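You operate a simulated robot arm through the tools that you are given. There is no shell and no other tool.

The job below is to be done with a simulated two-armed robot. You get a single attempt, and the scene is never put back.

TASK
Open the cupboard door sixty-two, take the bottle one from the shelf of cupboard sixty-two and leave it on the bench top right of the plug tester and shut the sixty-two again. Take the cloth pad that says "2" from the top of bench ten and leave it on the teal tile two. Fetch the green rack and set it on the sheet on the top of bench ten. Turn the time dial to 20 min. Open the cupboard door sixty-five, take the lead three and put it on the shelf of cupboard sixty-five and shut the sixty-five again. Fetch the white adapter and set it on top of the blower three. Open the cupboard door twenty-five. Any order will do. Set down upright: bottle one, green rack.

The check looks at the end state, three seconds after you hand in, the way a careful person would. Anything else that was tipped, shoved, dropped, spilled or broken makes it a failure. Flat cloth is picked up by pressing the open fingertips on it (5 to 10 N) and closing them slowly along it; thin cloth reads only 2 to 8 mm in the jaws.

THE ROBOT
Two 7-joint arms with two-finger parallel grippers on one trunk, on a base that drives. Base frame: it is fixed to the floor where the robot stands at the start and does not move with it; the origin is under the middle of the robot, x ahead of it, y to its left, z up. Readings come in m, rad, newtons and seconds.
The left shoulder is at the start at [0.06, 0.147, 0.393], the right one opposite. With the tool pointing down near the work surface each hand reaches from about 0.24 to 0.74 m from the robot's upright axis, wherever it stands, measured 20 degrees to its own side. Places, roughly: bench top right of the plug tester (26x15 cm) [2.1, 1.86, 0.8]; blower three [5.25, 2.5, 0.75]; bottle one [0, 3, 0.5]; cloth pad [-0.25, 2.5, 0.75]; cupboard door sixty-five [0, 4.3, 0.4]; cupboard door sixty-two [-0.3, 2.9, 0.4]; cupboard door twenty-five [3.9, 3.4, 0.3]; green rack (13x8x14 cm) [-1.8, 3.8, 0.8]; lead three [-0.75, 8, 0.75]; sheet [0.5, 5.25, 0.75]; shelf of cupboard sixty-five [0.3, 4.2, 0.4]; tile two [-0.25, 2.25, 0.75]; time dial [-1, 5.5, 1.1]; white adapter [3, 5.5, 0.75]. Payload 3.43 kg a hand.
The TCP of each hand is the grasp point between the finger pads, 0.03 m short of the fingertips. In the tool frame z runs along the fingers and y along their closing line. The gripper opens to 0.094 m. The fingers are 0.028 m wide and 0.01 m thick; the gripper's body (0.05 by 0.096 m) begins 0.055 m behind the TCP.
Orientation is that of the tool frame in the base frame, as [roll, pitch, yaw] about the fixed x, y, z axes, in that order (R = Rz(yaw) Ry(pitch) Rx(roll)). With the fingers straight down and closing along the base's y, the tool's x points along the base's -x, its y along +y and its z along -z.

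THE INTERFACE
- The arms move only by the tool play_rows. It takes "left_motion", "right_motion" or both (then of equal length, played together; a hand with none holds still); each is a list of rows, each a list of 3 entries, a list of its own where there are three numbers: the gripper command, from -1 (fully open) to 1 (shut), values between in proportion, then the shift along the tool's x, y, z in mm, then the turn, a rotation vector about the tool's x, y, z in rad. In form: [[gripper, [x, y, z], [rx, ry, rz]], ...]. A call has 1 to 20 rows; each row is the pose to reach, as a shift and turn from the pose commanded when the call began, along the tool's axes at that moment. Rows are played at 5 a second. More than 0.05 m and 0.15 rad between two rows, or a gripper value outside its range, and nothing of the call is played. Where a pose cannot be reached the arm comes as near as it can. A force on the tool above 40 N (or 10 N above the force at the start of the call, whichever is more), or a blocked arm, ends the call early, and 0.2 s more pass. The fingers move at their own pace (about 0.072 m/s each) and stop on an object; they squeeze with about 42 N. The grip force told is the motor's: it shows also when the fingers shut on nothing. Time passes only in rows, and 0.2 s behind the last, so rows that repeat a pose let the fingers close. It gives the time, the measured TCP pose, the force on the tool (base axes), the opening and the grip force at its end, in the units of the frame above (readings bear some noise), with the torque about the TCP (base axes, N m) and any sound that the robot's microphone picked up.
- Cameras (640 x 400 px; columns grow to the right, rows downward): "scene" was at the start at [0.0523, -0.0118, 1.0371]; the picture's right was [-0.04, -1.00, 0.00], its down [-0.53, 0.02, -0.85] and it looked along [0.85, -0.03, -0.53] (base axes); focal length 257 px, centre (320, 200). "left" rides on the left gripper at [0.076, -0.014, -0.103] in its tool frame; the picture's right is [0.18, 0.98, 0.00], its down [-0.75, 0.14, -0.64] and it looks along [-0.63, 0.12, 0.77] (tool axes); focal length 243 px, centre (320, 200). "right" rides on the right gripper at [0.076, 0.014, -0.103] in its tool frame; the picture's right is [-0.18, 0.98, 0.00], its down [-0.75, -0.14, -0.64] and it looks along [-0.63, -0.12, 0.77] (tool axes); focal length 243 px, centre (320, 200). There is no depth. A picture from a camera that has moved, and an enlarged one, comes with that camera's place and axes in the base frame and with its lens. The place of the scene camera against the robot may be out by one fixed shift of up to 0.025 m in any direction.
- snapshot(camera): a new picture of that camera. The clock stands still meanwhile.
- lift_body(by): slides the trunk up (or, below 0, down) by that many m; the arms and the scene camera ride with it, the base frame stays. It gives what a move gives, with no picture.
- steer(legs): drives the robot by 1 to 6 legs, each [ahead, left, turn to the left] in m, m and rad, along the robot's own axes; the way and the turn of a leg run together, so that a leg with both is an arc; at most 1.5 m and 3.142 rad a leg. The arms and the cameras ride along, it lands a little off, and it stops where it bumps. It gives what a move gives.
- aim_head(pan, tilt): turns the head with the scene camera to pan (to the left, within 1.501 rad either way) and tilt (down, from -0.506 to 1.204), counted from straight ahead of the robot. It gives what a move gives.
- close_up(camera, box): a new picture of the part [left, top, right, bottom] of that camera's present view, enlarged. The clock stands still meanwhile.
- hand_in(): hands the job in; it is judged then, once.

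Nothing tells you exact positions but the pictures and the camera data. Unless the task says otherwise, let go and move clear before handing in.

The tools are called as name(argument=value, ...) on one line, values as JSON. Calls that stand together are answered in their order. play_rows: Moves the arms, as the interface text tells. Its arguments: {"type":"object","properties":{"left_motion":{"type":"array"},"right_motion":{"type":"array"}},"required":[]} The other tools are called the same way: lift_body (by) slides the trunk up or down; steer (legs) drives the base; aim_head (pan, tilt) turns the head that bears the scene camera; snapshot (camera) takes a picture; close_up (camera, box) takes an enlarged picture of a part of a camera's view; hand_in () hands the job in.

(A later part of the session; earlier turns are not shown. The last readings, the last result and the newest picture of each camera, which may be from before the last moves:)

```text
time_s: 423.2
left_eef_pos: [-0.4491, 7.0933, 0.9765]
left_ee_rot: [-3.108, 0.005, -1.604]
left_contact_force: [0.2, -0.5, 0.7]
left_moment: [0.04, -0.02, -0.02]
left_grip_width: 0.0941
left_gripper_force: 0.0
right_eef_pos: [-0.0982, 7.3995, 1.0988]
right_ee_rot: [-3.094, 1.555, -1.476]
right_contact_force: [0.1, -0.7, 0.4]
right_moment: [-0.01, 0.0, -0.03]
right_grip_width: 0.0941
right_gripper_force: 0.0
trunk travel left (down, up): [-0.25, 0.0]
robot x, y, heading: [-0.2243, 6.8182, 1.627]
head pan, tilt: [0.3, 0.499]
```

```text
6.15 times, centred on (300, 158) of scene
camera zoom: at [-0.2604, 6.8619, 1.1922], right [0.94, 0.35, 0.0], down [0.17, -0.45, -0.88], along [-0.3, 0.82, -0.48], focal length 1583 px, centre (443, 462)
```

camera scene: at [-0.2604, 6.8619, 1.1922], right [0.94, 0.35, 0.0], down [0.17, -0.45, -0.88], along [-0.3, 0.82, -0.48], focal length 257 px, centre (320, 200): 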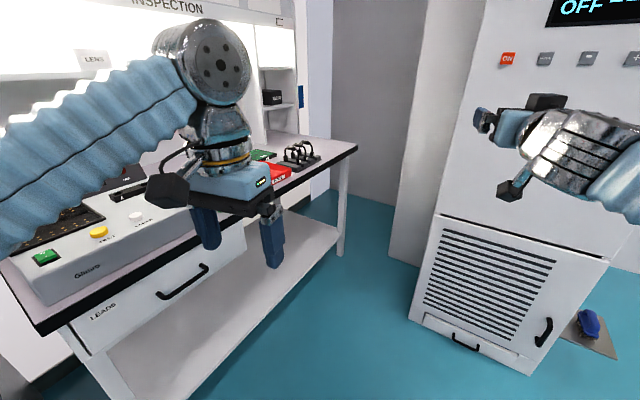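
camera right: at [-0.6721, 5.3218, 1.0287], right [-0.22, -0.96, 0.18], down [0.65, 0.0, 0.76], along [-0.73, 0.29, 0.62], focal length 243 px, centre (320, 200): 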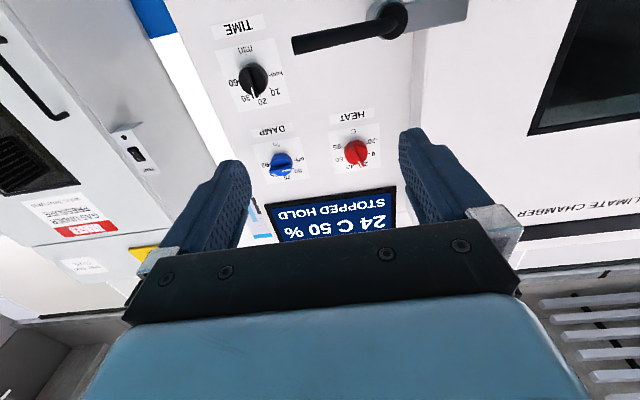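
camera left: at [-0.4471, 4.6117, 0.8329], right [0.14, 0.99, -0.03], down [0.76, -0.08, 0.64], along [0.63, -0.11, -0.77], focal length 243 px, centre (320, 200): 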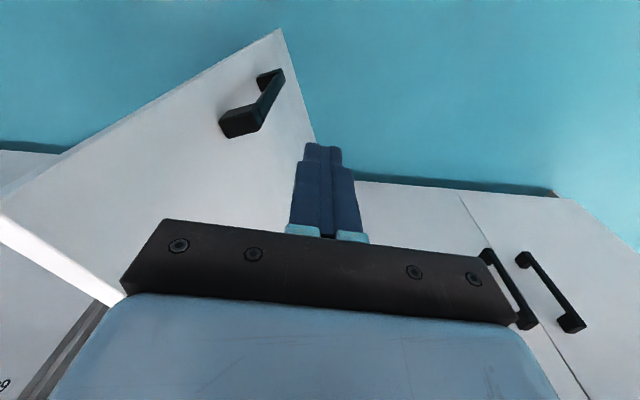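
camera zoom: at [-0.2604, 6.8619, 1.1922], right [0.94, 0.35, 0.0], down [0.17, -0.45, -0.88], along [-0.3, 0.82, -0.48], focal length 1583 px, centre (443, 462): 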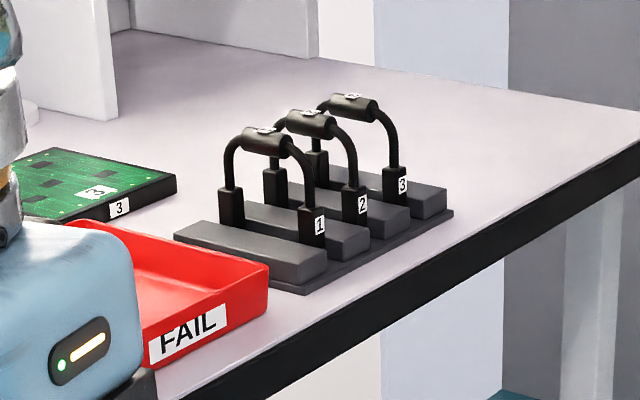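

Lead three is the far arch in the holder, its sleeve at about (-0.712, 7.90, 0.868). I pitch the right hand down, drive to the table, and yaw the hand to line up with the arch.

play_rows(right_motion=[[-1, [12, 0, 0], [0, 0.13, 0]], [-1, [24, 0, 0], [0, 0.26, 0]], [-1, [36, 0, 0], [0, 0.39, 0]], [-1, [48, 0, 0], [0, 0.52, 0]], [-1, [60, 0, 0], [0, 0.65, 0]], [-1, [72, 0, 0], [0, 0.78, 0]], [-1, [80, 0, 0], [0, 0.9, 0]], [-1, [80, 0, 0], [0, 0.9, 0]]])

steer(legs=[[0.35, 0.05, 0], [0, 0, 0.573]])

aim_head(pan=0.1, tilt=0.5)

snapshot(camera="scene")

```text
time_s: 425.0
left_eef_pos: [-0.4487, 7.0937, 0.9775]
left_ee_rot: [-3.108, 0.005, -1.605]
left_contact_force: [-0.1, 0.6, 0.3]
left_moment: [-0.02, -0.02, 0.01]
left_grip_width: 0.0941
left_gripper_force: 0.0
right_eef_pos: [-0.0981, 7.3973, 1.0175]
right_ee_rot: [-3.139, 0.654, -1.521]
right_contact_force: [-0.6, -0.1, -0.6]
right_moment: [0.02, 0.0, 0.03]
right_grip_width: 0.0941
right_gripper_force: 0.0
trunk travel left (down, up): [-0.25, 0.0]
robot x, y, heading: [-0.2212, 6.815, 1.622]
head pan, tilt: [0.3, 0.499]
```

```text
time_s: 428.8
left_eef_pos: [-0.633, 7.2688, 0.9774]
left_ee_rot: [-3.107, 0.004, -1.028]
left_contact_force: [0.2, -0.6, -1.3]
left_moment: [-0.01, -0.02, 0.02]
left_grip_width: 0.0943
left_gripper_force: 0.0
right_eef_pos: [-0.5033, 7.7165, 1.0181]
right_ee_rot: [3.141, 0.655, -0.943]
right_contact_force: [0.1, 0.3, 1.0]
right_moment: [0.0, -0.03, -0.04]
right_grip_width: 0.0944
right_gripper_force: 0.1
trunk travel left (down, up): [-0.25, 0.0]
robot x, y, heading: [-0.2929, 7.1598, 2.206]
head pan, tilt: [0.3, 0.499]
```

```text
time_s: 429.6
left_eef_pos: [-0.6325, 7.2694, 0.9763]
left_ee_rot: [-3.109, 0.005, -1.031]
left_contact_force: [0.6, -0.4, 0.2]
left_moment: [-0.01, 0.0, 0.0]
left_grip_width: 0.0942
left_gripper_force: 0.0
right_eef_pos: [-0.5032, 7.7153, 1.0186]
right_ee_rot: [-3.141, 0.653, -0.946]
right_contact_force: [-0.6, -0.1, 0.1]
right_moment: [0.0, 0.0, -0.02]
right_grip_width: 0.0939
right_gripper_force: 0.0
trunk travel left (down, up): [-0.25, 0.0]
robot x, y, heading: [-0.2912, 7.1612, 2.203]
head pan, tilt: [0.099, 0.499]
```

```text
taken
camera scene: at [-0.341, 7.1944, 1.1922], right [0.75, 0.67, 0.0], down [0.32, -0.36, -0.88], along [-0.59, 0.65, -0.48], focal length 257 px, centre (320, 200)
```

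scene: 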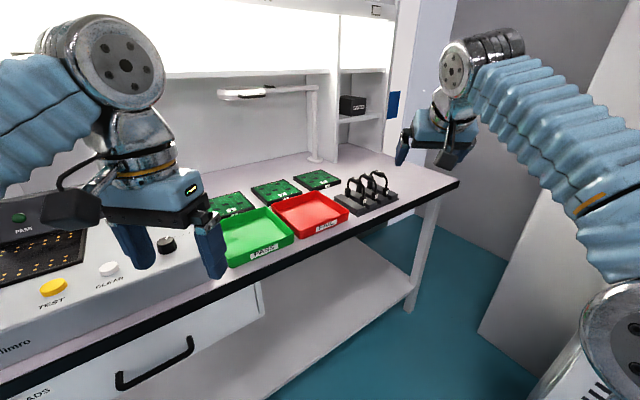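

close_up(camera="scene", box=[320, 150, 420, 220])

snapshot(camera="right")

```text
5.71 times, centred on (370, 185) of scene
camera zoom: at [-0.341, 7.1944, 1.1922], right [0.75, 0.67, 0.0], down [0.32, -0.36, -0.88], along [-0.59, 0.65, -0.48], focal length 1470 px, centre (34, 286)
```

zoom: 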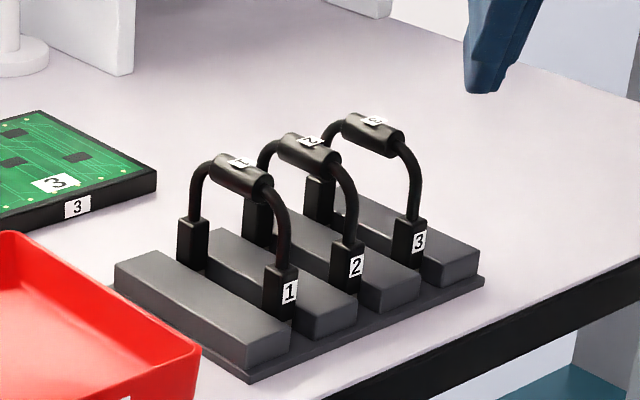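

```text
taken
camera right: at [-0.4439, 7.6079, 1.0536], right [-0.88, -0.46, 0.11], down [-0.01, 0.25, 0.97], along [-0.47, 0.85, -0.22], focal length 243 px, centre (320, 200)
```

right: 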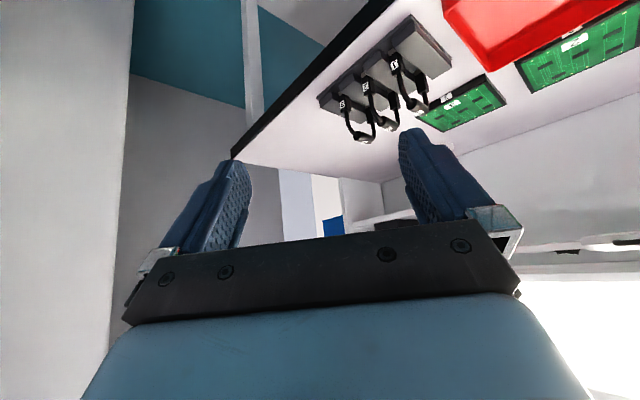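

play_rows(right_motion=[[-1, [0, 22, 0], [-0.06, 0, -0.078]], [-1, [0, 44, 0], [-0.12, 0, -0.157]], [-1, [0, 66, 0], [-0.18, 0, -0.235]], [-1, [0, 88, 0], [-0.24, 0, -0.313]], [-1, [0, 110, 0], [-0.3, 0, -0.392]], [-1, [0, 130, 0], [-0.36, 0, -0.47]], [-1, [0, 150, 0], [-0.419, 0, -0.549]], [-1, [0, 150, 0], [-0.419, 0, -0.549]]])

steer(legs=[[0.2, -0.09, 0]])

snapshot(camera="right")

snapshot(camera="scene")

```text
time_s: 431.4
left_eef_pos: [-0.6332, 7.2689, 0.976]
left_ee_rot: [-3.107, 0.006, -1.03]
left_contact_force: [-0.9, -0.1, 0.1]
left_moment: [0.01, 0.01, 0.01]
left_grip_width: 0.0941
left_gripper_force: 0.0
right_eef_pos: [-0.624, 7.6275, 1.0181]
right_ee_rot: [-3.141, 0.652, -0.252]
right_contact_force: [0.5, -0.3, 0.3]
right_moment: [0.0, -0.01, -0.02]
right_grip_width: 0.0941
right_gripper_force: 0.1
trunk travel left (down, up): [-0.25, 0.0]
robot x, y, heading: [-0.2902, 7.1562, 2.203]
head pan, tilt: [0.099, 0.499]
```

```text
time_s: 433.0
left_eef_pos: [-0.6751, 7.4769, 0.9768]
left_ee_rot: [-3.107, 0.004, -1.028]
left_contact_force: [-0.6, -0.6, 0.2]
left_moment: [0.05, 0.01, 0.0]
left_grip_width: 0.0942
left_gripper_force: 0.1
right_eef_pos: [-0.6667, 7.8356, 1.018]
right_ee_rot: [-3.14, 0.652, -0.252]
right_contact_force: [0.3, -0.8, -0.9]
right_moment: [0.02, -0.01, 0.02]
right_grip_width: 0.094
right_gripper_force: 0.0
trunk travel left (down, up): [-0.25, 0.0]
robot x, y, heading: [-0.3316, 7.3601, 2.197]
head pan, tilt: [0.099, 0.499]
```

```text
taken
camera right: at [-0.5526, 7.7905, 1.0535], right [-0.39, -0.91, 0.11], down [-0.17, 0.19, 0.97], along [-0.91, 0.36, -0.22], focal length 243 px, centre (320, 200)
```

right: 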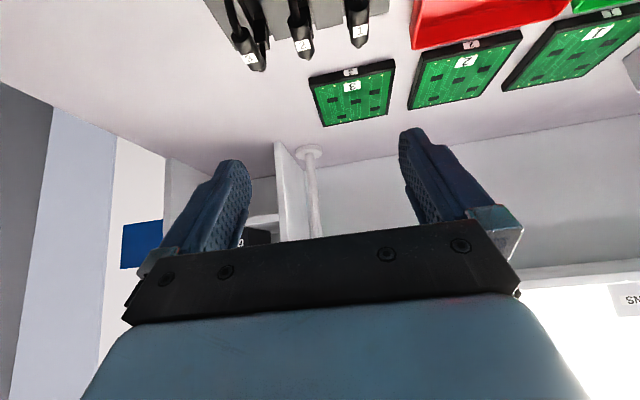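

```text
taken
camera scene: at [-0.383, 7.4017, 1.1922], right [0.74, 0.67, 0.0], down [0.32, -0.36, -0.88], along [-0.59, 0.65, -0.48], focal length 257 px, centre (320, 200)
```

scene: 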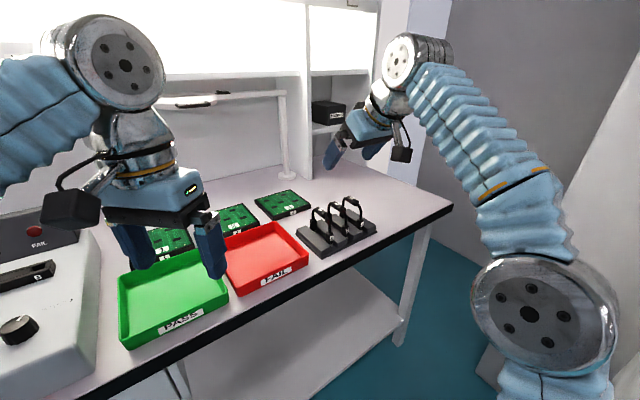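

The right camera puts lead three's sleeve at about (-0.70, 7.897, 0.874). I move above it with the gripper partly closed to fit between the leads.

play_rows(right_motion=[[0.2, [-18, -25, 14], [0, 0, 0]], [0.2, [-36, -51, 27], [0, 0, 0]], [0.2, [-20, -51, 48], [0, 0, 0]], [0.2, [-4, -51, 69], [0, 0, 0]], [0.2, [13, -51, 91], [0, 0, 0]], [0.2, [13, -51, 91], [0, 0, 0]]])

snapshot(camera="right")

close_up(camera="scene", box=[280, 150, 400, 250])

```text
time_s: 434.4
left_eef_pos: [-0.6749, 7.4764, 0.9762]
left_ee_rot: [-3.108, 0.004, -1.027]
left_contact_force: [-0.5, -1.0, -0.5]
left_moment: [0.02, 0.02, -0.01]
left_grip_width: 0.094
left_gripper_force: 0.1
right_eef_pos: [-0.6984, 7.8971, 0.937]
right_ee_rot: [-3.138, 0.652, -0.252]
right_contact_force: [-0.6, 0.0, 0.1]
right_moment: [0.0, 0.01, -0.04]
right_grip_width: 0.0375
right_gripper_force: 0.1
right hand out of reach, approached as far as the arm can: row 1, 2, 3
trunk travel left (down, up): [-0.25, 0.0]
robot x, y, heading: [-0.3326, 7.3638, 2.205]
head pan, tilt: [0.099, 0.499]
```

```text
taken
camera right: at [-0.5829, 7.8522, 0.9724], right [-0.39, -0.91, 0.11], down [-0.17, 0.19, 0.97], along [-0.91, 0.36, -0.22], focal length 243 px, centre (320, 200)
```

right: 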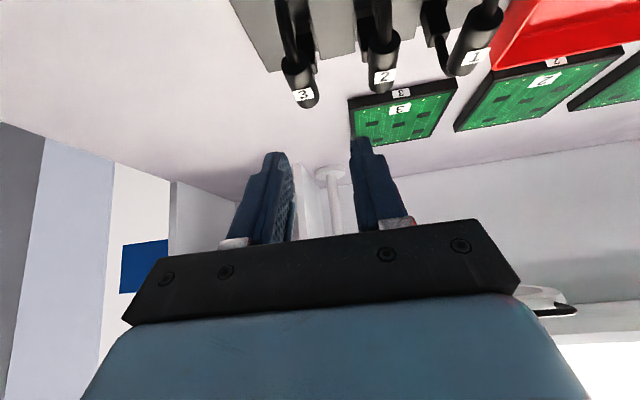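

```text
4.00 times, centred on (340, 200) of scene
camera zoom: at [-0.383, 7.4019, 1.1922], right [0.74, 0.67, 0.0], down [0.32, -0.36, -0.88], along [-0.59, 0.65, -0.48], focal length 1029 px, centre (240, 200)
```

zoom: 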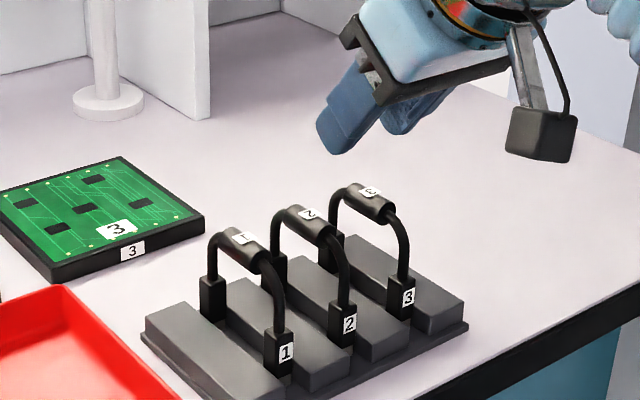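

play_rows(right_motion=[[0.2, [12, -4, 12], [0, 0, 0]], [0.2, [24, -4, 24], [0, 0, 0]], [0.2, [34, -4, 34], [0, 0, 0]], [0.2, [34, -4, 34], [0, 0, 0]]])

snapshot(camera="right")

close_up(camera="scene", box=[300, 170, 400, 250])

```text
time_s: 435.4
left_eef_pos: [-0.6751, 7.4784, 0.9777]
left_ee_rot: [-3.109, 0.003, -1.03]
left_contact_force: [0.4, 0.8, 0.1]
left_moment: [-0.02, 0.0, 0.01]
left_grip_width: 0.0941
left_gripper_force: 0.1
right_eef_pos: [-0.6906, 7.8998, 0.8888]
right_ee_rot: [-3.138, 0.652, -0.255]
right_contact_force: [-0.5, -0.7, -0.2]
right_moment: [0.04, -0.01, -0.04]
right_grip_width: 0.0376
right_gripper_force: 0.1
trunk travel left (down, up): [-0.25, 0.0]
robot x, y, heading: [-0.332, 7.3647, 2.197]
head pan, tilt: [0.099, 0.499]
```

```text
taken
camera right: at [-0.5757, 7.8554, 0.9258], right [-0.39, -0.91, 0.11], down [-0.17, 0.19, 0.97], along [-0.91, 0.36, -0.23], focal length 243 px, centre (320, 200)
```

right: 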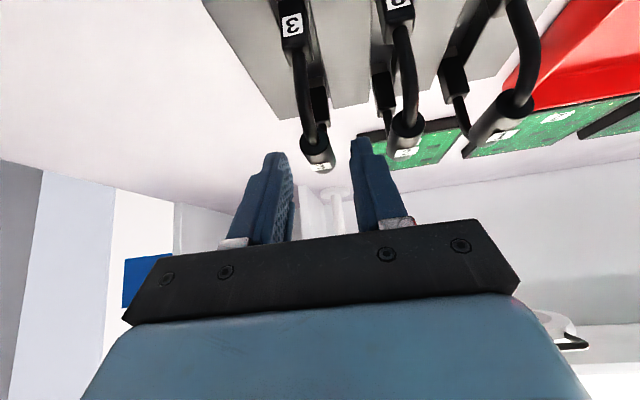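

```text
5.00 times, centred on (350, 210) of scene
camera zoom: at [-0.3831, 7.4019, 1.1922], right [0.74, 0.67, 0.0], down [0.32, -0.36, -0.88], along [-0.59, 0.65, -0.48], focal length 1286 px, centre (170, 150)
```

zoom: 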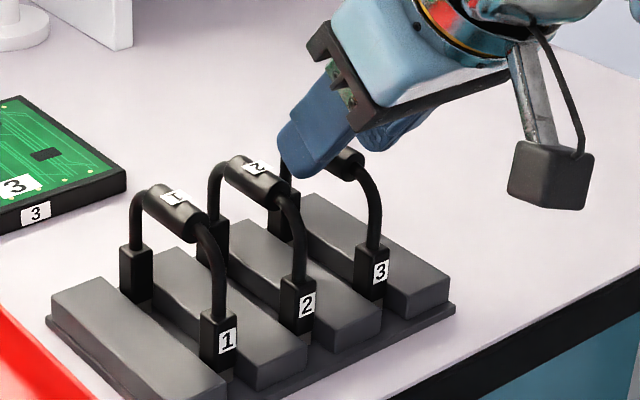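

play_rows(right_motion=[[0.2, [5, 0, 6], [0, 0, 0]], [0.2, [9, 0, 13], [0, 0, 0]], [0.2, [9, 0, 13], [0, 0, 0]]])

snapshot(camera="right")

close_up(camera="scene", box=[300, 170, 400, 250])

```text
time_s: 436.2
left_eef_pos: [-0.6755, 7.4767, 0.9756]
left_ee_rot: [-3.109, 0.004, -1.028]
left_contact_force: [0.0, 0.1, 0.3]
left_moment: [-0.02, 0.01, 0.02]
left_grip_width: 0.0941
left_gripper_force: 0.0
right_eef_pos: [-0.6902, 7.8986, 0.8747]
right_ee_rot: [-3.139, 0.653, -0.252]
right_contact_force: [0.3, -0.3, 0.0]
right_moment: [0.05, 0.0, 0.01]
right_grip_width: 0.0376
right_gripper_force: 0.0
trunk travel left (down, up): [-0.25, 0.0]
robot x, y, heading: [-0.3307, 7.367, 2.203]
head pan, tilt: [0.099, 0.499]
```

```text
taken
camera right: at [-0.5761, 7.8544, 0.9108], right [-0.39, -0.91, 0.11], down [-0.17, 0.19, 0.97], along [-0.91, 0.36, -0.22], focal length 243 px, centre (320, 200)
```

right: 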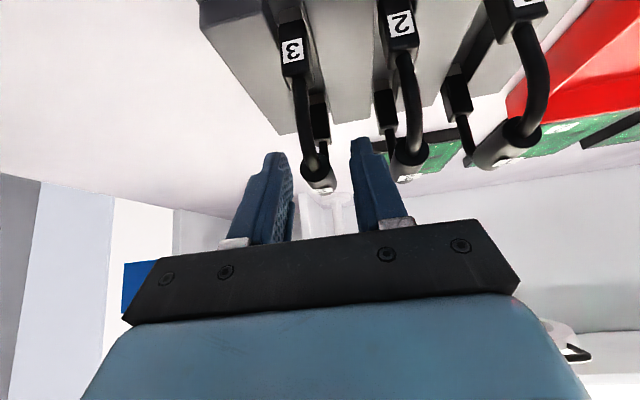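

```text
5.00 times, centred on (350, 210) of scene
camera zoom: at [-0.3831, 7.4019, 1.1922], right [0.74, 0.67, 0.0], down [0.32, -0.36, -0.88], along [-0.59, 0.65, -0.48], focal length 1286 px, centre (170, 150)
```

zoom: 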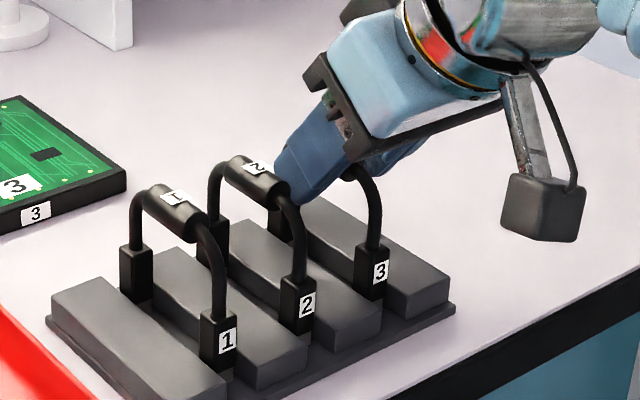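

Lead three's sleeve is between the fingers. I close and lift straight up.

play_rows(right_motion=[[0.5, [0, 0, 0], [0, 0, 0]], [1, [0, 0, 0], [0, 0, 0]], [1, [0, 0, 0], [0, 0, 0]], [1, [0, 0, 0], [0, 0, 0]]])

play_rows(right_motion=[[1, [-9, 0, -12], [0, 0, 0]], [1, [-18, 0, -24], [0, 0, 0]], [1, [-30, 0, -40], [0, 0, 0]], [1, [-42, 0, -56], [0, 0, 0]], [1, [-54, 0, -72], [0, 0, 0]], [1, [-54, 0, -72], [0, 0, 0]]])

snapshot(camera="right")

close_up(camera="scene", box=[280, 120, 420, 250])

```text
time_s: 437.2
left_eef_pos: [-0.6745, 7.4767, 0.9767]
left_ee_rot: [-3.107, 0.007, -1.028]
left_contact_force: [-0.1, 0.0, -0.1]
left_moment: [-0.02, 0.01, 0.02]
left_grip_width: 0.0941
left_gripper_force: 0.1
right_eef_pos: [-0.6904, 7.8979, 0.8761]
right_ee_rot: [-3.137, 0.654, -0.253]
right_contact_force: [0.3, 0.2, 1.6]
right_moment: [-0.01, 0.0, -0.02]
right_grip_width: 0.0149
right_gripper_force: 42.1
trunk travel left (down, up): [-0.25, 0.0]
robot x, y, heading: [-0.3295, 7.3656, 2.196]
head pan, tilt: [0.099, 0.499]
```

```text
time_s: 438.6
left_eef_pos: [-0.6756, 7.4768, 0.9764]
left_ee_rot: [-3.108, 0.005, -1.028]
left_contact_force: [0.4, -0.9, -0.7]
left_moment: [0.0, -0.02, 0.01]
left_grip_width: 0.0939
left_gripper_force: 0.1
right_eef_pos: [-0.6912, 7.898, 0.9632]
right_ee_rot: [-3.138, 0.653, -0.251]
right_contact_force: [0.0, 0.4, 0.2]
right_moment: [0.03, -0.01, 0.04]
right_grip_width: 0.0149
right_gripper_force: 42.2
trunk travel left (down, up): [-0.25, 0.0]
robot x, y, heading: [-0.3347, 7.3685, 2.203]
head pan, tilt: [0.099, 0.499]
```

```text
taken
camera right: at [-0.5768, 7.8536, 0.9991], right [-0.39, -0.92, 0.11], down [-0.17, 0.19, 0.97], along [-0.91, 0.36, -0.23], focal length 243 px, centre (320, 200)
```

right: 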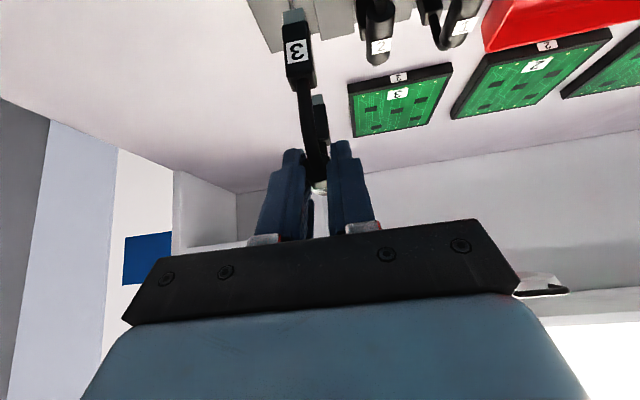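

```text
3.08 times, centred on (350, 185) of scene
camera zoom: at [-0.3831, 7.4018, 1.1922], right [0.74, 0.67, 0.0], down [0.32, -0.36, -0.88], along [-0.59, 0.65, -0.48], focal length 792 px, centre (228, 246)
```

zoom: 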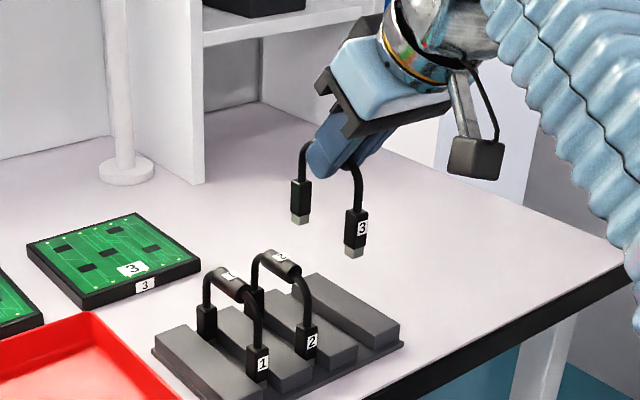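

Lead three is out and the others are untouched. I back away, turn, and return south along the aisle facing bench ten.

steer(legs=[[-0.45, 0, 0], [0, 0, -2.43], [0, -1.2, 0]])

aim_head(pan=-0.8, tilt=0.6)

snapshot(camera="scene")

```text
time_s: 452.7
left_eef_pos: [0.012, 5.9937, 0.9768]
left_ee_rot: [-3.11, 0.005, 2.842]
left_contact_force: [0.1, -0.3, 0.7]
left_moment: [0.01, 0.0, 0.0]
left_grip_width: 0.094
left_gripper_force: 0.0
right_eef_pos: [0.3042, 5.6908, 0.9633]
right_ee_rot: [-3.137, 0.653, -2.666]
right_contact_force: [0.2, 0.8, -0.3]
right_moment: [0.0, -0.01, -0.01]
right_grip_width: 0.0154
right_gripper_force: 42.3
trunk travel left (down, up): [-0.25, 0.0]
robot x, y, heading: [-0.3196, 5.8476, -0.214]
head pan, tilt: [0.099, 0.499]
```

```text
time_s: 453.9
left_eef_pos: [0.0117, 5.9937, 0.9773]
left_ee_rot: [-3.108, 0.005, 2.841]
left_contact_force: [-0.9, -0.3, 0.0]
left_moment: [0.01, -0.03, 0.0]
left_grip_width: 0.0941
left_gripper_force: 0.1
right_eef_pos: [0.3035, 5.6916, 0.9644]
right_ee_rot: [-3.138, 0.652, -2.665]
right_contact_force: [0.0, -0.6, -0.1]
right_moment: [0.02, 0.01, -0.04]
right_grip_width: 0.0154
right_gripper_force: 41.7
trunk travel left (down, up): [-0.25, 0.0]
robot x, y, heading: [-0.3166, 5.8502, -0.212]
head pan, tilt: [-0.799, 0.6]
```

```text
taken
camera scene: at [-0.3068, 5.7712, 1.1831], right [-0.85, -0.53, 0.0], down [-0.3, 0.48, -0.83], along [0.44, -0.7, -0.56], focal length 257 px, centre (320, 200)
```

scene: 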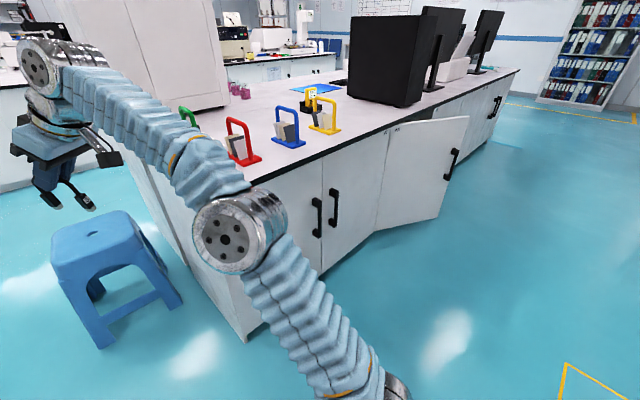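

play_rows(right_motion=[[1, [18, 19, -14], [0, 0, 0]], [1, [37, 38, -28], [0, 0, 0]], [1, [55, 57, -42], [0, 0, 0]], [1, [73, 76, -56], [0, 0, 0]], [1, [73, 76, -56], [0, 0, 0]]])

steer(legs=[[-0.05, -0.9, 0], [-0.12, -0.7, 0]])

aim_head(pan=0.0, tilt=0.7)

snapshot(camera="scene")

```text
time_s: 455.1
left_eef_pos: [0.0112, 5.9946, 0.9766]
left_ee_rot: [-3.108, 0.006, 2.841]
left_contact_force: [0.0, -0.3, 0.3]
left_moment: [0.01, -0.04, -0.01]
left_grip_width: 0.0939
left_gripper_force: 0.2
right_eef_pos: [0.1872, 5.7145, 0.9633]
right_ee_rot: [-3.139, 0.654, -2.664]
right_contact_force: [0.0, 0.7, 1.3]
right_moment: [0.0, 0.0, -0.01]
right_grip_width: 0.0154
right_gripper_force: 42.2
trunk travel left (down, up): [-0.25, 0.0]
robot x, y, heading: [-0.3172, 5.8457, -0.211]
head pan, tilt: [-0.799, 0.6]
```

```text
time_s: 463.4
left_eef_pos: [-0.4689, 4.4641, 0.9764]
left_ee_rot: [-3.109, 0.006, 2.872]
left_contact_force: [-0.3, 0.0, 0.5]
left_moment: [-0.04, 0.01, -0.01]
left_grip_width: 0.0941
left_gripper_force: 0.0
right_eef_pos: [-0.2835, 4.1903, 0.9634]
right_ee_rot: [-3.138, 0.654, -2.635]
right_contact_force: [0.3, -0.6, -0.1]
right_moment: [-0.01, 0.03, 0.0]
right_grip_width: 0.0154
right_gripper_force: 41.6
trunk travel left (down, up): [-0.25, 0.0]
robot x, y, heading: [-0.7958, 4.3057, -0.178]
head pan, tilt: [-0.799, 0.6]
```

```text
time_s: 464.5
left_eef_pos: [-0.4685, 4.4647, 0.9764]
left_ee_rot: [-3.11, 0.004, 2.871]
left_contact_force: [0.5, -0.2, 0.1]
left_moment: [-0.01, -0.07, 0.01]
left_grip_width: 0.0939
left_gripper_force: 0.0
right_eef_pos: [-0.2828, 4.1903, 0.9633]
right_ee_rot: [-3.137, 0.652, -2.635]
right_contact_force: [0.0, 0.6, -0.8]
right_moment: [0.02, 0.01, -0.05]
right_grip_width: 0.0154
right_gripper_force: 41.9
trunk travel left (down, up): [-0.25, 0.0]
robot x, y, heading: [-0.7899, 4.3087, -0.183]
head pan, tilt: [0.0, 0.7]
```

```text
taken
camera scene: at [-0.7456, 4.2898, 1.1745], right [-0.18, -0.98, 0.0], down [-0.63, 0.12, -0.76], along [0.75, -0.14, -0.64], focal length 257 px, centre (320, 200)
```

scene: 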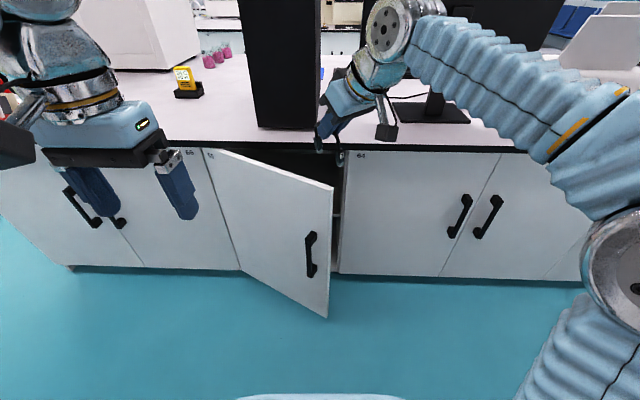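

play_rows(right_motion=[[1, [19, -29, -14], [0, 0, 0]], [1, [38, -58, -29], [0, 0, 0]], [1, [57, -87, -43], [0, 0, 0]], [1, [76, -116, -58], [0, 0, 0]], [1, [95, -145, -72], [0, 0, 0]], [1, [114, -174, -87], [0, 0, 0]], [1, [114, -174, -87], [0, 0, 0]]])

steer(legs=[[0, -0.15, -0.04]])

snapshot(camera="scene")

```text
time_s: 466.1
left_eef_pos: [-0.4689, 4.4648, 0.9771]
left_ee_rot: [-3.107, 0.004, 2.873]
left_contact_force: [-1.0, -0.7, -0.2]
left_moment: [0.0, -0.02, 0.02]
left_grip_width: 0.0939
left_gripper_force: 0.0
right_eef_pos: [-0.3262, 3.9709, 0.9629]
right_ee_rot: [-3.141, 0.655, -2.636]
right_contact_force: [0.1, -0.2, -1.5]
right_moment: [-0.01, 0.01, 0.02]
right_grip_width: 0.0156
right_gripper_force: 41.5
trunk travel left (down, up): [-0.25, 0.0]
robot x, y, heading: [-0.7913, 4.3132, -0.183]
head pan, tilt: [0.0, 0.7]
```

```text
time_s: 467.5
left_eef_pos: [-0.4918, 4.3063, 0.9762]
left_ee_rot: [-3.107, 0.007, 2.834]
left_contact_force: [-0.4, 0.0, -0.5]
left_moment: [-0.01, 0.0, 0.04]
left_grip_width: 0.094
left_gripper_force: 0.1
right_eef_pos: [-0.369, 3.8068, 0.9619]
right_ee_rot: [-3.137, 0.653, -2.672]
right_contact_force: [-0.6, 0.6, -0.3]
right_moment: [0.0, 0.04, -0.02]
right_grip_width: 0.0154
right_gripper_force: 41.9
trunk travel left (down, up): [-0.25, 0.0]
robot x, y, heading: [-0.8216, 4.1601, -0.215]
head pan, tilt: [0.0, 0.7]
```

```text
taken
camera scene: at [-0.7757, 4.1412, 1.1744], right [-0.22, -0.98, 0.0], down [-0.63, 0.14, -0.76], along [0.75, -0.17, -0.64], focal length 257 px, centre (320, 200)
```

scene: 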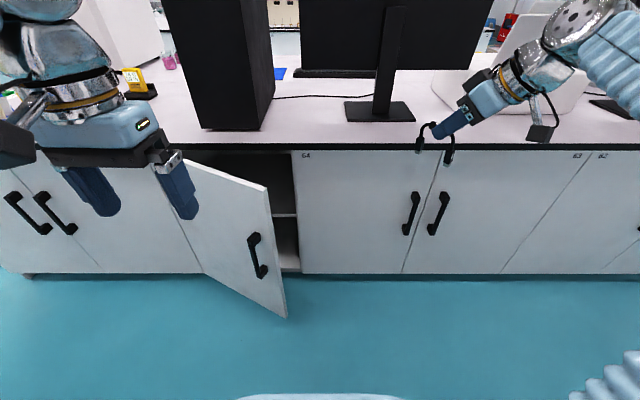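

The free edge of door 65 is near (-0.21, 4.155). I bring the closed left fingertips to the inner side of the door from the right.

play_rows(left_motion=[[1, [-43, -15, 0], [0, 0, 0]], [1, [-87, -30, 0], [0, 0, 0]], [1, [-130, -45, 0], [0, 0, 0]], [1, [-174, -60, 0], [0, 0, 0]], [1, [-217, -74, 0], [0, 0, 0]], [1, [-261, -89, 0], [0, 0, 0]], [1, [-304, -104, 0], [0, 0, 0]], [1, [-348, -119, 0], [0, 0, 0]], [1, [-391, -134, 0], [0, 0, 0]], [1, [-391, -134, 48], [0, 0, 0]], [1, [-391, -134, 96], [0, 0, 0]], [1, [-391, -134, 144], [0, 0, 0]], [1, [-391, -134, 192], [0, 0, 0]], [1, [-391, -134, 240], [0, 0, 0]], [1, [-391, -134, 240], [0, 0, 0]]])

snapshot(camera="scene")

snapshot(camera="left")

```text
time_s: 470.7
left_eef_pos: [-0.1721, 4.0615, 0.7406]
left_ee_rot: [-3.108, 0.005, 2.834]
left_contact_force: [-0.6, -0.2, -0.2]
left_moment: [0.01, 0.0, 0.0]
left_grip_width: 0.0
left_gripper_force: 33.3
left hand out of reach, approached as far as the arm can: row 4, 5, 6, 7, 8, 9, 10, 11, 12, 13, 14, 15
right_eef_pos: [-0.368, 3.8063, 0.9631]
right_ee_rot: [-3.139, 0.653, -2.672]
right_contact_force: [0.5, -0.2, 0.2]
right_moment: [-0.01, 0.0, 0.02]
right_grip_width: 0.0155
right_gripper_force: 41.8
trunk travel left (down, up): [-0.25, 0.0]
robot x, y, heading: [-0.8223, 4.1596, -0.213]
head pan, tilt: [0.0, 0.7]
```

```text
taken
camera scene: at [-0.7756, 4.1409, 1.1744], right [-0.22, -0.98, 0.0], down [-0.63, 0.14, -0.76], along [0.75, -0.17, -0.64], focal length 257 px, centre (320, 200)
```

scene: 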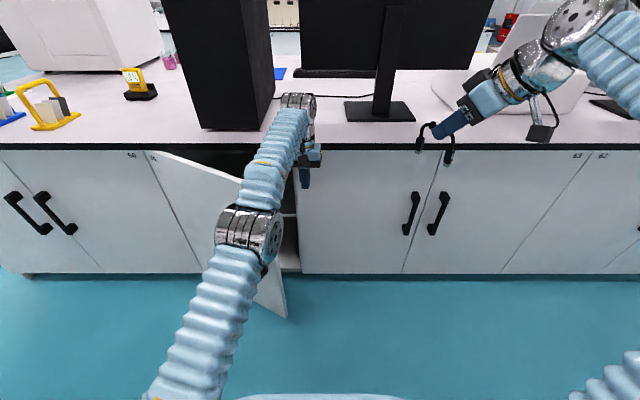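

```text
taken
camera left: at [-0.2482, 4.0749, 0.8419], right [0.12, 0.99, -0.03], down [0.76, -0.07, 0.64], along [0.63, -0.1, -0.77], focal length 243 px, centre (320, 200)
```

left: 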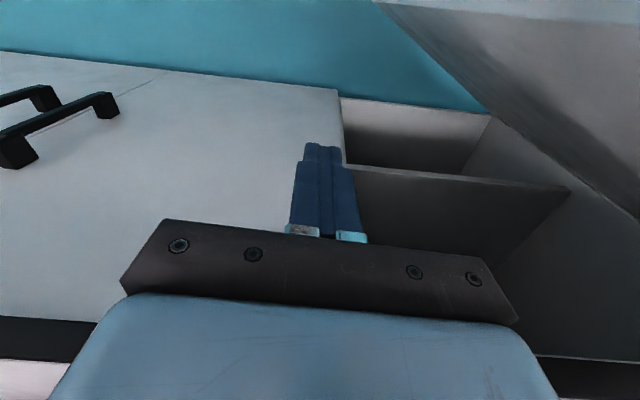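

play_rows(left_motion=[[1, [6, 39, 0], [0, 0, 0]], [1, [12, 78, 0], [0, 0, 0]], [1, [36, 126, 0], [0, 0, 0]], [1, [60, 136, 0], [0, 0, 0]], [1, [84, 146, 0], [0, 0, 0]], [1, [108, 155, 0], [0, 0, 0]], [1, [133, 165, 0], [0, 0, 0]], [1, [154, 180, 0], [0, 0, 0]], [1, [175, 196, 0], [0, 0, 0]], [1, [196, 212, 0], [0, 0, 0]], [1, [216, 228, 0], [0, 0, 0]], [1, [239, 254, 0], [0, 0, 0]], [1, [261, 281, 0], [0, 0, 0]], [1, [279, 310, 0], [0, 0, 0]], [1, [297, 340, 0], [0, 0, 0]], [1, [310, 370, 0], [0, 0, 0]], [1, [321, 400, 0], [0, 0, 0]]])

snapshot(camera="scene")

```text
refused: row 3 steps farther than a row can; nothing moved
```

```text
taken
camera scene: at [-0.7756, 4.1409, 1.1744], right [-0.22, -0.98, 0.0], down [-0.63, 0.14, -0.76], along [0.75, -0.17, -0.64], focal length 257 px, centre (320, 200)
```

scene: 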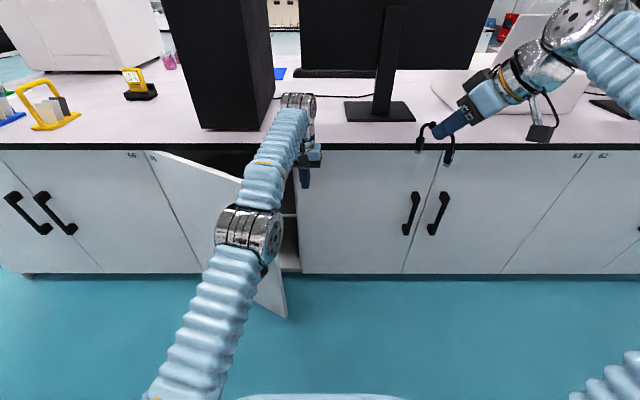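

play_rows(left_motion=[[1, [6, 39, 0], [0, 0, 0]], [1, [12, 78, 0], [0, 0, 0]], [1, [24, 102, 0], [0, 0, 0]], [1, [36, 126, 0], [0, 0, 0]], [1, [60, 136, 0], [0, 0, 0]], [1, [84, 146, 0], [0, 0, 0]], [1, [108, 155, 0], [0, 0, 0]], [1, [133, 165, 0], [0, 0, 0]], [1, [154, 180, 0], [0, 0, 0]], [1, [175, 196, 0], [0, 0, 0]], [1, [196, 212, 0], [0, 0, 0]], [1, [216, 228, 0], [0, 0, 0]], [1, [239, 254, 0], [0, 0, 0]], [1, [261, 281, 0], [0, 0, 0]], [1, [279, 310, 0], [0, 0, 0]], [1, [297, 340, 0], [0, 0, 0]], [1, [310, 370, 0], [0, 0, 0]], [1, [321, 400, 0], [0, 0, 0]]])

snapshot(camera="scene")

```text
time_s: 474.5
left_eef_pos: [-0.3621, 4.5337, 0.7236]
left_ee_rot: [-3.11, 0.004, 2.836]
left_contact_force: [-0.5, -0.4, 0.2]
left_moment: [-0.01, -0.01, 0.02]
left_grip_width: 0.0003
left_gripper_force: 33.1
right_eef_pos: [-0.3678, 3.8076, 0.9618]
right_ee_rot: [-3.141, 0.654, -2.673]
right_contact_force: [-0.3, 0.0, -0.8]
right_moment: [-0.04, -0.02, 0.0]
right_grip_width: 0.0153
right_gripper_force: 41.9
trunk travel left (down, up): [-0.25, 0.0]
robot x, y, heading: [-0.8247, 4.1613, -0.223]
head pan, tilt: [0.0, 0.7]
```

```text
taken
camera scene: at [-0.7757, 4.141, 1.1744], right [-0.22, -0.98, 0.0], down [-0.63, 0.14, -0.76], along [0.75, -0.17, -0.64], focal length 257 px, centre (320, 200)
```

scene: 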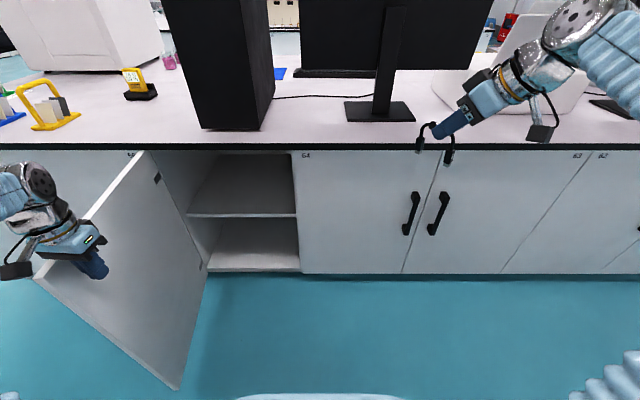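

The door is open about 80°. I raise and tuck the left arm, back off to a start position, and lower the trunk.

play_rows(left_motion=[[1, [0, -10, -30], [0, 0, 0]], [1, [0, -15, -75], [0, 0, 0]], [1, [0, -15, -120], [0, 0, 0]], [1, [0, -15, -165], [0, 0, 0]], [1, [0, -15, -210], [0, 0, 0]], [1, [0, -30, -245], [0, 0, 0]], [1, [0, -75, -255], [0, 0, 0]], [1, [0, -120, -255], [0, 0, 0]], [1, [0, -165, -255], [0, 0, 0]], [1, [30, -200, -255], [0, 0, 0]], [1, [60, -220, -255], [0, 0, 0]], [-1, [60, -220, -255], [0, 0, 0]]])

steer(legs=[[-0.1, -0.2, 0], [0, 0, 0.32]])

lift_body(by=-0.12)

snapshot(camera="scene")

```text
time_s: 477.1
left_eef_pos: [-0.482, 4.3485, 0.988]
left_ee_rot: [-3.107, 0.005, 2.833]
left_contact_force: [0.5, -0.3, -0.5]
left_moment: [0.0, -0.02, 0.02]
left_grip_width: 0.0534
left_gripper_force: 0.1
left hand out of reach, approached as far as the arm can: row 6, 7
right_eef_pos: [-0.3683, 3.8056, 0.9611]
right_ee_rot: [-3.14, 0.653, -2.671]
right_contact_force: [-0.5, 0.5, -0.2]
right_moment: [0.01, -0.02, 0.02]
right_grip_width: 0.0151
right_gripper_force: 42.2
trunk travel left (down, up): [-0.25, 0.0]
robot x, y, heading: [-0.8221, 4.1607, -0.217]
head pan, tilt: [0.0, 0.7]
```

```text
time_s: 479.8
left_eef_pos: [-0.7008, 4.2779, 0.9882]
left_ee_rot: [-3.108, 0.005, -3.124]
left_contact_force: [0.3, 0.3, -0.2]
left_moment: [0.0, 0.01, 0.02]
left_grip_width: 0.0939
left_gripper_force: 0.1
right_eef_pos: [-0.4213, 3.8002, 0.9626]
right_ee_rot: [-3.14, 0.653, -2.35]
right_contact_force: [-0.3, -0.2, -0.4]
right_moment: [0.0, 0.04, -0.01]
right_grip_width: 0.0153
right_gripper_force: 42.1
trunk travel left (down, up): [-0.25, 0.0]
robot x, y, heading: [-0.9625, 3.9916, 0.106]
head pan, tilt: [0.0, 0.7]
```

```text
time_s: 481.3
left_eef_pos: [-0.7017, 4.2775, 0.8673]
left_ee_rot: [-3.108, 0.005, -3.125]
left_contact_force: [0.2, -0.1, 0.3]
left_moment: [0.02, 0.02, -0.02]
left_grip_width: 0.094
left_gripper_force: 0.0
right_eef_pos: [-0.4221, 3.7995, 0.8431]
right_ee_rot: [-3.139, 0.654, -2.349]
right_contact_force: [0.1, 0.2, -1.0]
right_moment: [0.0, -0.02, 0.02]
right_grip_width: 0.0155
right_gripper_force: 42.0
trunk travel left (down, up): [-0.13, 0.12]
robot x, y, heading: [-0.9627, 3.9903, 0.11]
head pan, tilt: [0.0, 0.7]
```

```text
taken
camera scene: at [-0.918, 3.9884, 1.0545], right [0.11, -0.99, 0.0], down [-0.64, -0.07, -0.76], along [0.76, 0.08, -0.64], focal length 257 px, centre (320, 200)
```

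scene: 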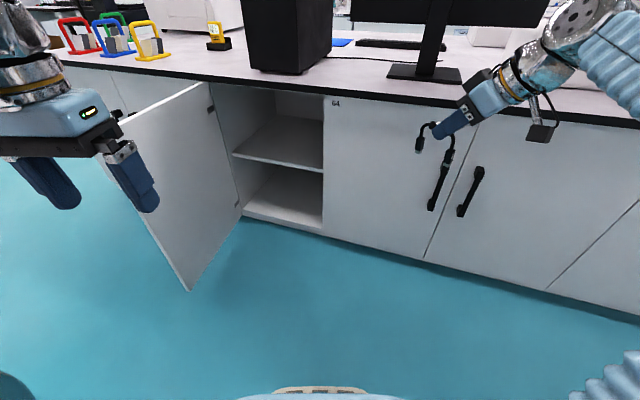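

play_rows(right_motion=[[1, [-6.7, 17.8, 37.4], [0.019, 0, 0.025]], [1, [-13.3, 35.5, 74.9], [0.037, 0, 0.049]], [1, [-20, 53.3, 112.3], [0.056, 0, 0.074]], [1, [-26.6, 71.1, 149.7], [0.075, 0, 0.098]], [1, [-33.3, 88.9, 187.2], [0.094, 0, 0.123]], [1, [-39.9, 106.6, 224.6], [0.112, 0, 0.147]], [1, [-46.6, 124.4, 262], [0.131, 0, 0.172]], [1, [-53.2, 142.2, 299.5], [0.15, 0, 0.196]], [1, [-59.9, 160, 336.9], [0.169, 0, 0.221]], [1, [-66.5, 177.7, 374.4], [0.187, 0, 0.245]], [1, [-73.2, 195.5, 411.8], [0.206, 0, 0.27]], [1, [-73.2, 195.5, 411.8], [0.206, 0, 0.27]]])

play_rows(right_motion=[[1, [0, 0, 0], [0, -0.12, 0]], [1, [0, 0, 0], [0, -0.24, 0]], [1, [0, 0, 0], [0, -0.36, 0]], [1, [0, 0, 0], [0, -0.47, 0]], [1, [0, 0, 0], [0, -0.47, 0]]])

snapshot(camera="scene")

snapshot(camera="right")

```text
time_s: 483.9
left_eef_pos: [-0.7013, 4.279, 0.8683]
left_ee_rot: [-3.108, 0.006, -3.126]
left_contact_force: [-1.0, 0.1, 0.2]
left_moment: [-0.02, 0.0, 0.04]
left_grip_width: 0.0937
left_gripper_force: 0.2
right_eef_pos: [-0.3445, 4.1555, 0.5598]
right_ee_rot: [-3.139, 0.656, -2.689]
right_contact_force: [-0.3, -0.7, -0.9]
right_moment: [0.0, 0.0, -0.03]
right_grip_width: 0.0153
right_gripper_force: 41.6
trunk travel left (down, up): [-0.13, 0.12]
robot x, y, heading: [-0.9622, 3.9885, 0.11]
head pan, tilt: [0.0, 0.7]
```

```text
time_s: 485.1
left_eef_pos: [-0.702, 4.2787, 0.867]
left_ee_rot: [-3.109, 0.005, -3.125]
left_contact_force: [1.2, 0.6, -0.3]
left_moment: [0.03, -0.01, 0.01]
left_grip_width: 0.094
left_gripper_force: 0.0
right_eef_pos: [-0.3435, 4.1554, 0.5609]
right_ee_rot: [-3.138, 1.126, -2.686]
right_contact_force: [0.1, 0.0, -0.7]
right_moment: [-0.02, 0.01, 0.0]
right_grip_width: 0.0154
right_gripper_force: 41.8
trunk travel left (down, up): [-0.13, 0.12]
robot x, y, heading: [-0.9654, 3.9885, 0.103]
head pan, tilt: [0.0, 0.7]
```

```text
taken
camera scene: at [-0.9179, 3.9885, 1.0545], right [0.11, -0.99, 0.0], down [-0.64, -0.07, -0.76], along [0.76, 0.08, -0.64], focal length 257 px, centre (320, 200)
```

scene: 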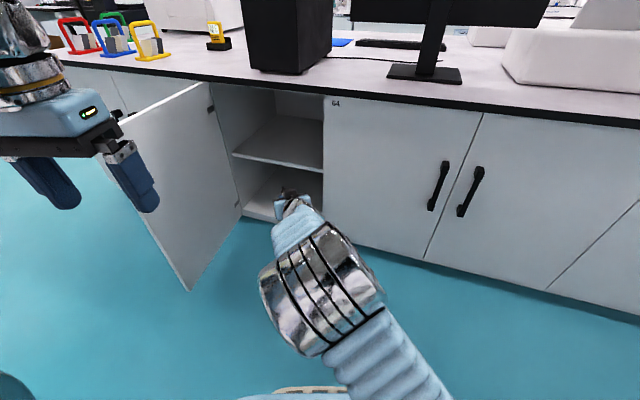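

```text
taken
camera right: at [-0.4642, 4.1137, 0.5361], right [-0.36, 0.92, 0.16], down [-0.17, -0.24, 0.96], along [0.92, 0.32, 0.24], focal length 243 px, centre (320, 200)
```

right: 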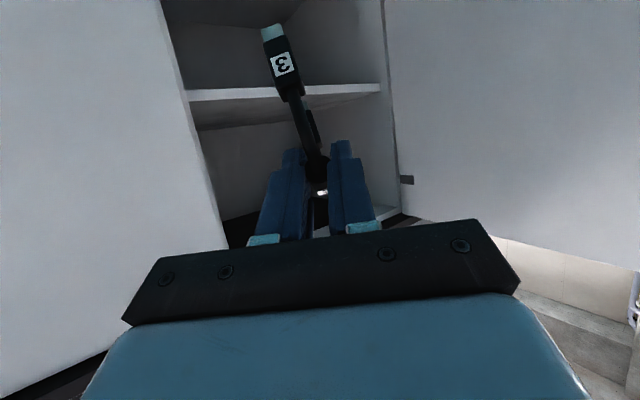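

The hand with the lead faces the opening; I raise it 4 cm to clear the shelf and drive it in partway.

play_rows(right_motion=[[1, [-18, 0, -9], [0, 0, 0]], [1, [-36, 0, -17], [0, 0, 0]], [1, [-36, 0, -17], [0, 0, 0]]])

steer(legs=[[0.27, 0.053, 0]])

snapshot(camera="scene")

snapshot(camera="right")

```text
time_s: 485.9
left_eef_pos: [-0.7025, 4.2779, 0.8681]
left_ee_rot: [-3.108, 0.007, -3.124]
left_contact_force: [-1.1, 0.4, -0.1]
left_moment: [0.0, -0.02, 0.0]
left_grip_width: 0.0941
left_gripper_force: 0.1
right_eef_pos: [-0.3437, 4.1568, 0.6]
right_ee_rot: [-3.136, 1.124, -2.686]
right_contact_force: [0.5, 0.4, -0.6]
right_moment: [-0.04, 0.01, 0.02]
right_grip_width: 0.0156
right_gripper_force: 41.6
trunk travel left (down, up): [-0.13, 0.12]
robot x, y, heading: [-0.9657, 3.9925, 0.111]
head pan, tilt: [0.0, 0.7]
```

```text
time_s: 487.8
left_eef_pos: [-0.4407, 4.361, 0.8673]
left_ee_rot: [-3.108, 0.006, -3.121]
left_contact_force: [0.9, -0.7, 0.7]
left_moment: [-0.02, -0.01, 0.01]
left_grip_width: 0.0939
left_gripper_force: 0.1
right_eef_pos: [-0.0821, 4.2404, 0.5985]
right_ee_rot: [-3.14, 1.125, -2.681]
right_contact_force: [-0.2, 0.7, -0.9]
right_moment: [-0.01, 0.03, -0.01]
right_grip_width: 0.0154
right_gripper_force: 41.5
trunk travel left (down, up): [-0.13, 0.12]
robot x, y, heading: [-0.7042, 4.0717, 0.11]
head pan, tilt: [0.0, 0.7]
```

```text
taken
camera scene: at [-0.6565, 4.0705, 1.0545], right [0.11, -0.99, 0.0], down [-0.64, -0.07, -0.76], along [0.76, 0.08, -0.64], focal length 257 px, centre (320, 200)
```

scene: 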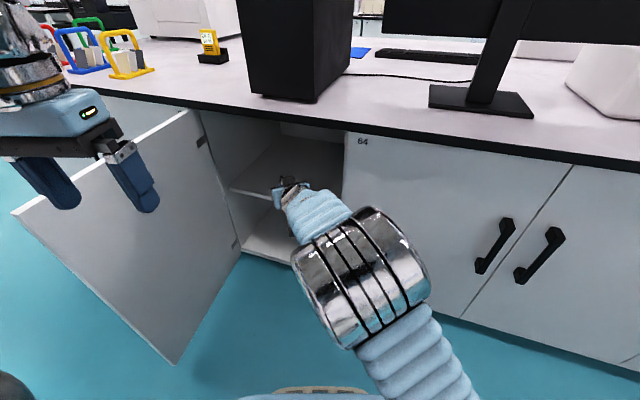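

```text
taken
camera right: at [-0.2023, 4.1976, 0.5758], right [-0.36, 0.92, 0.16], down [-0.17, -0.24, 0.96], along [0.92, 0.32, 0.24], focal length 243 px, centre (320, 200)
```

right: 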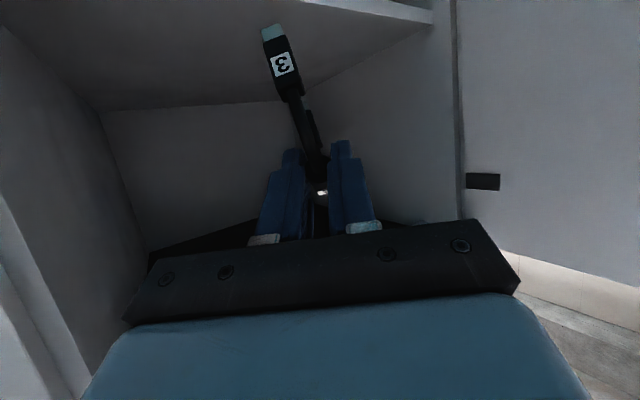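

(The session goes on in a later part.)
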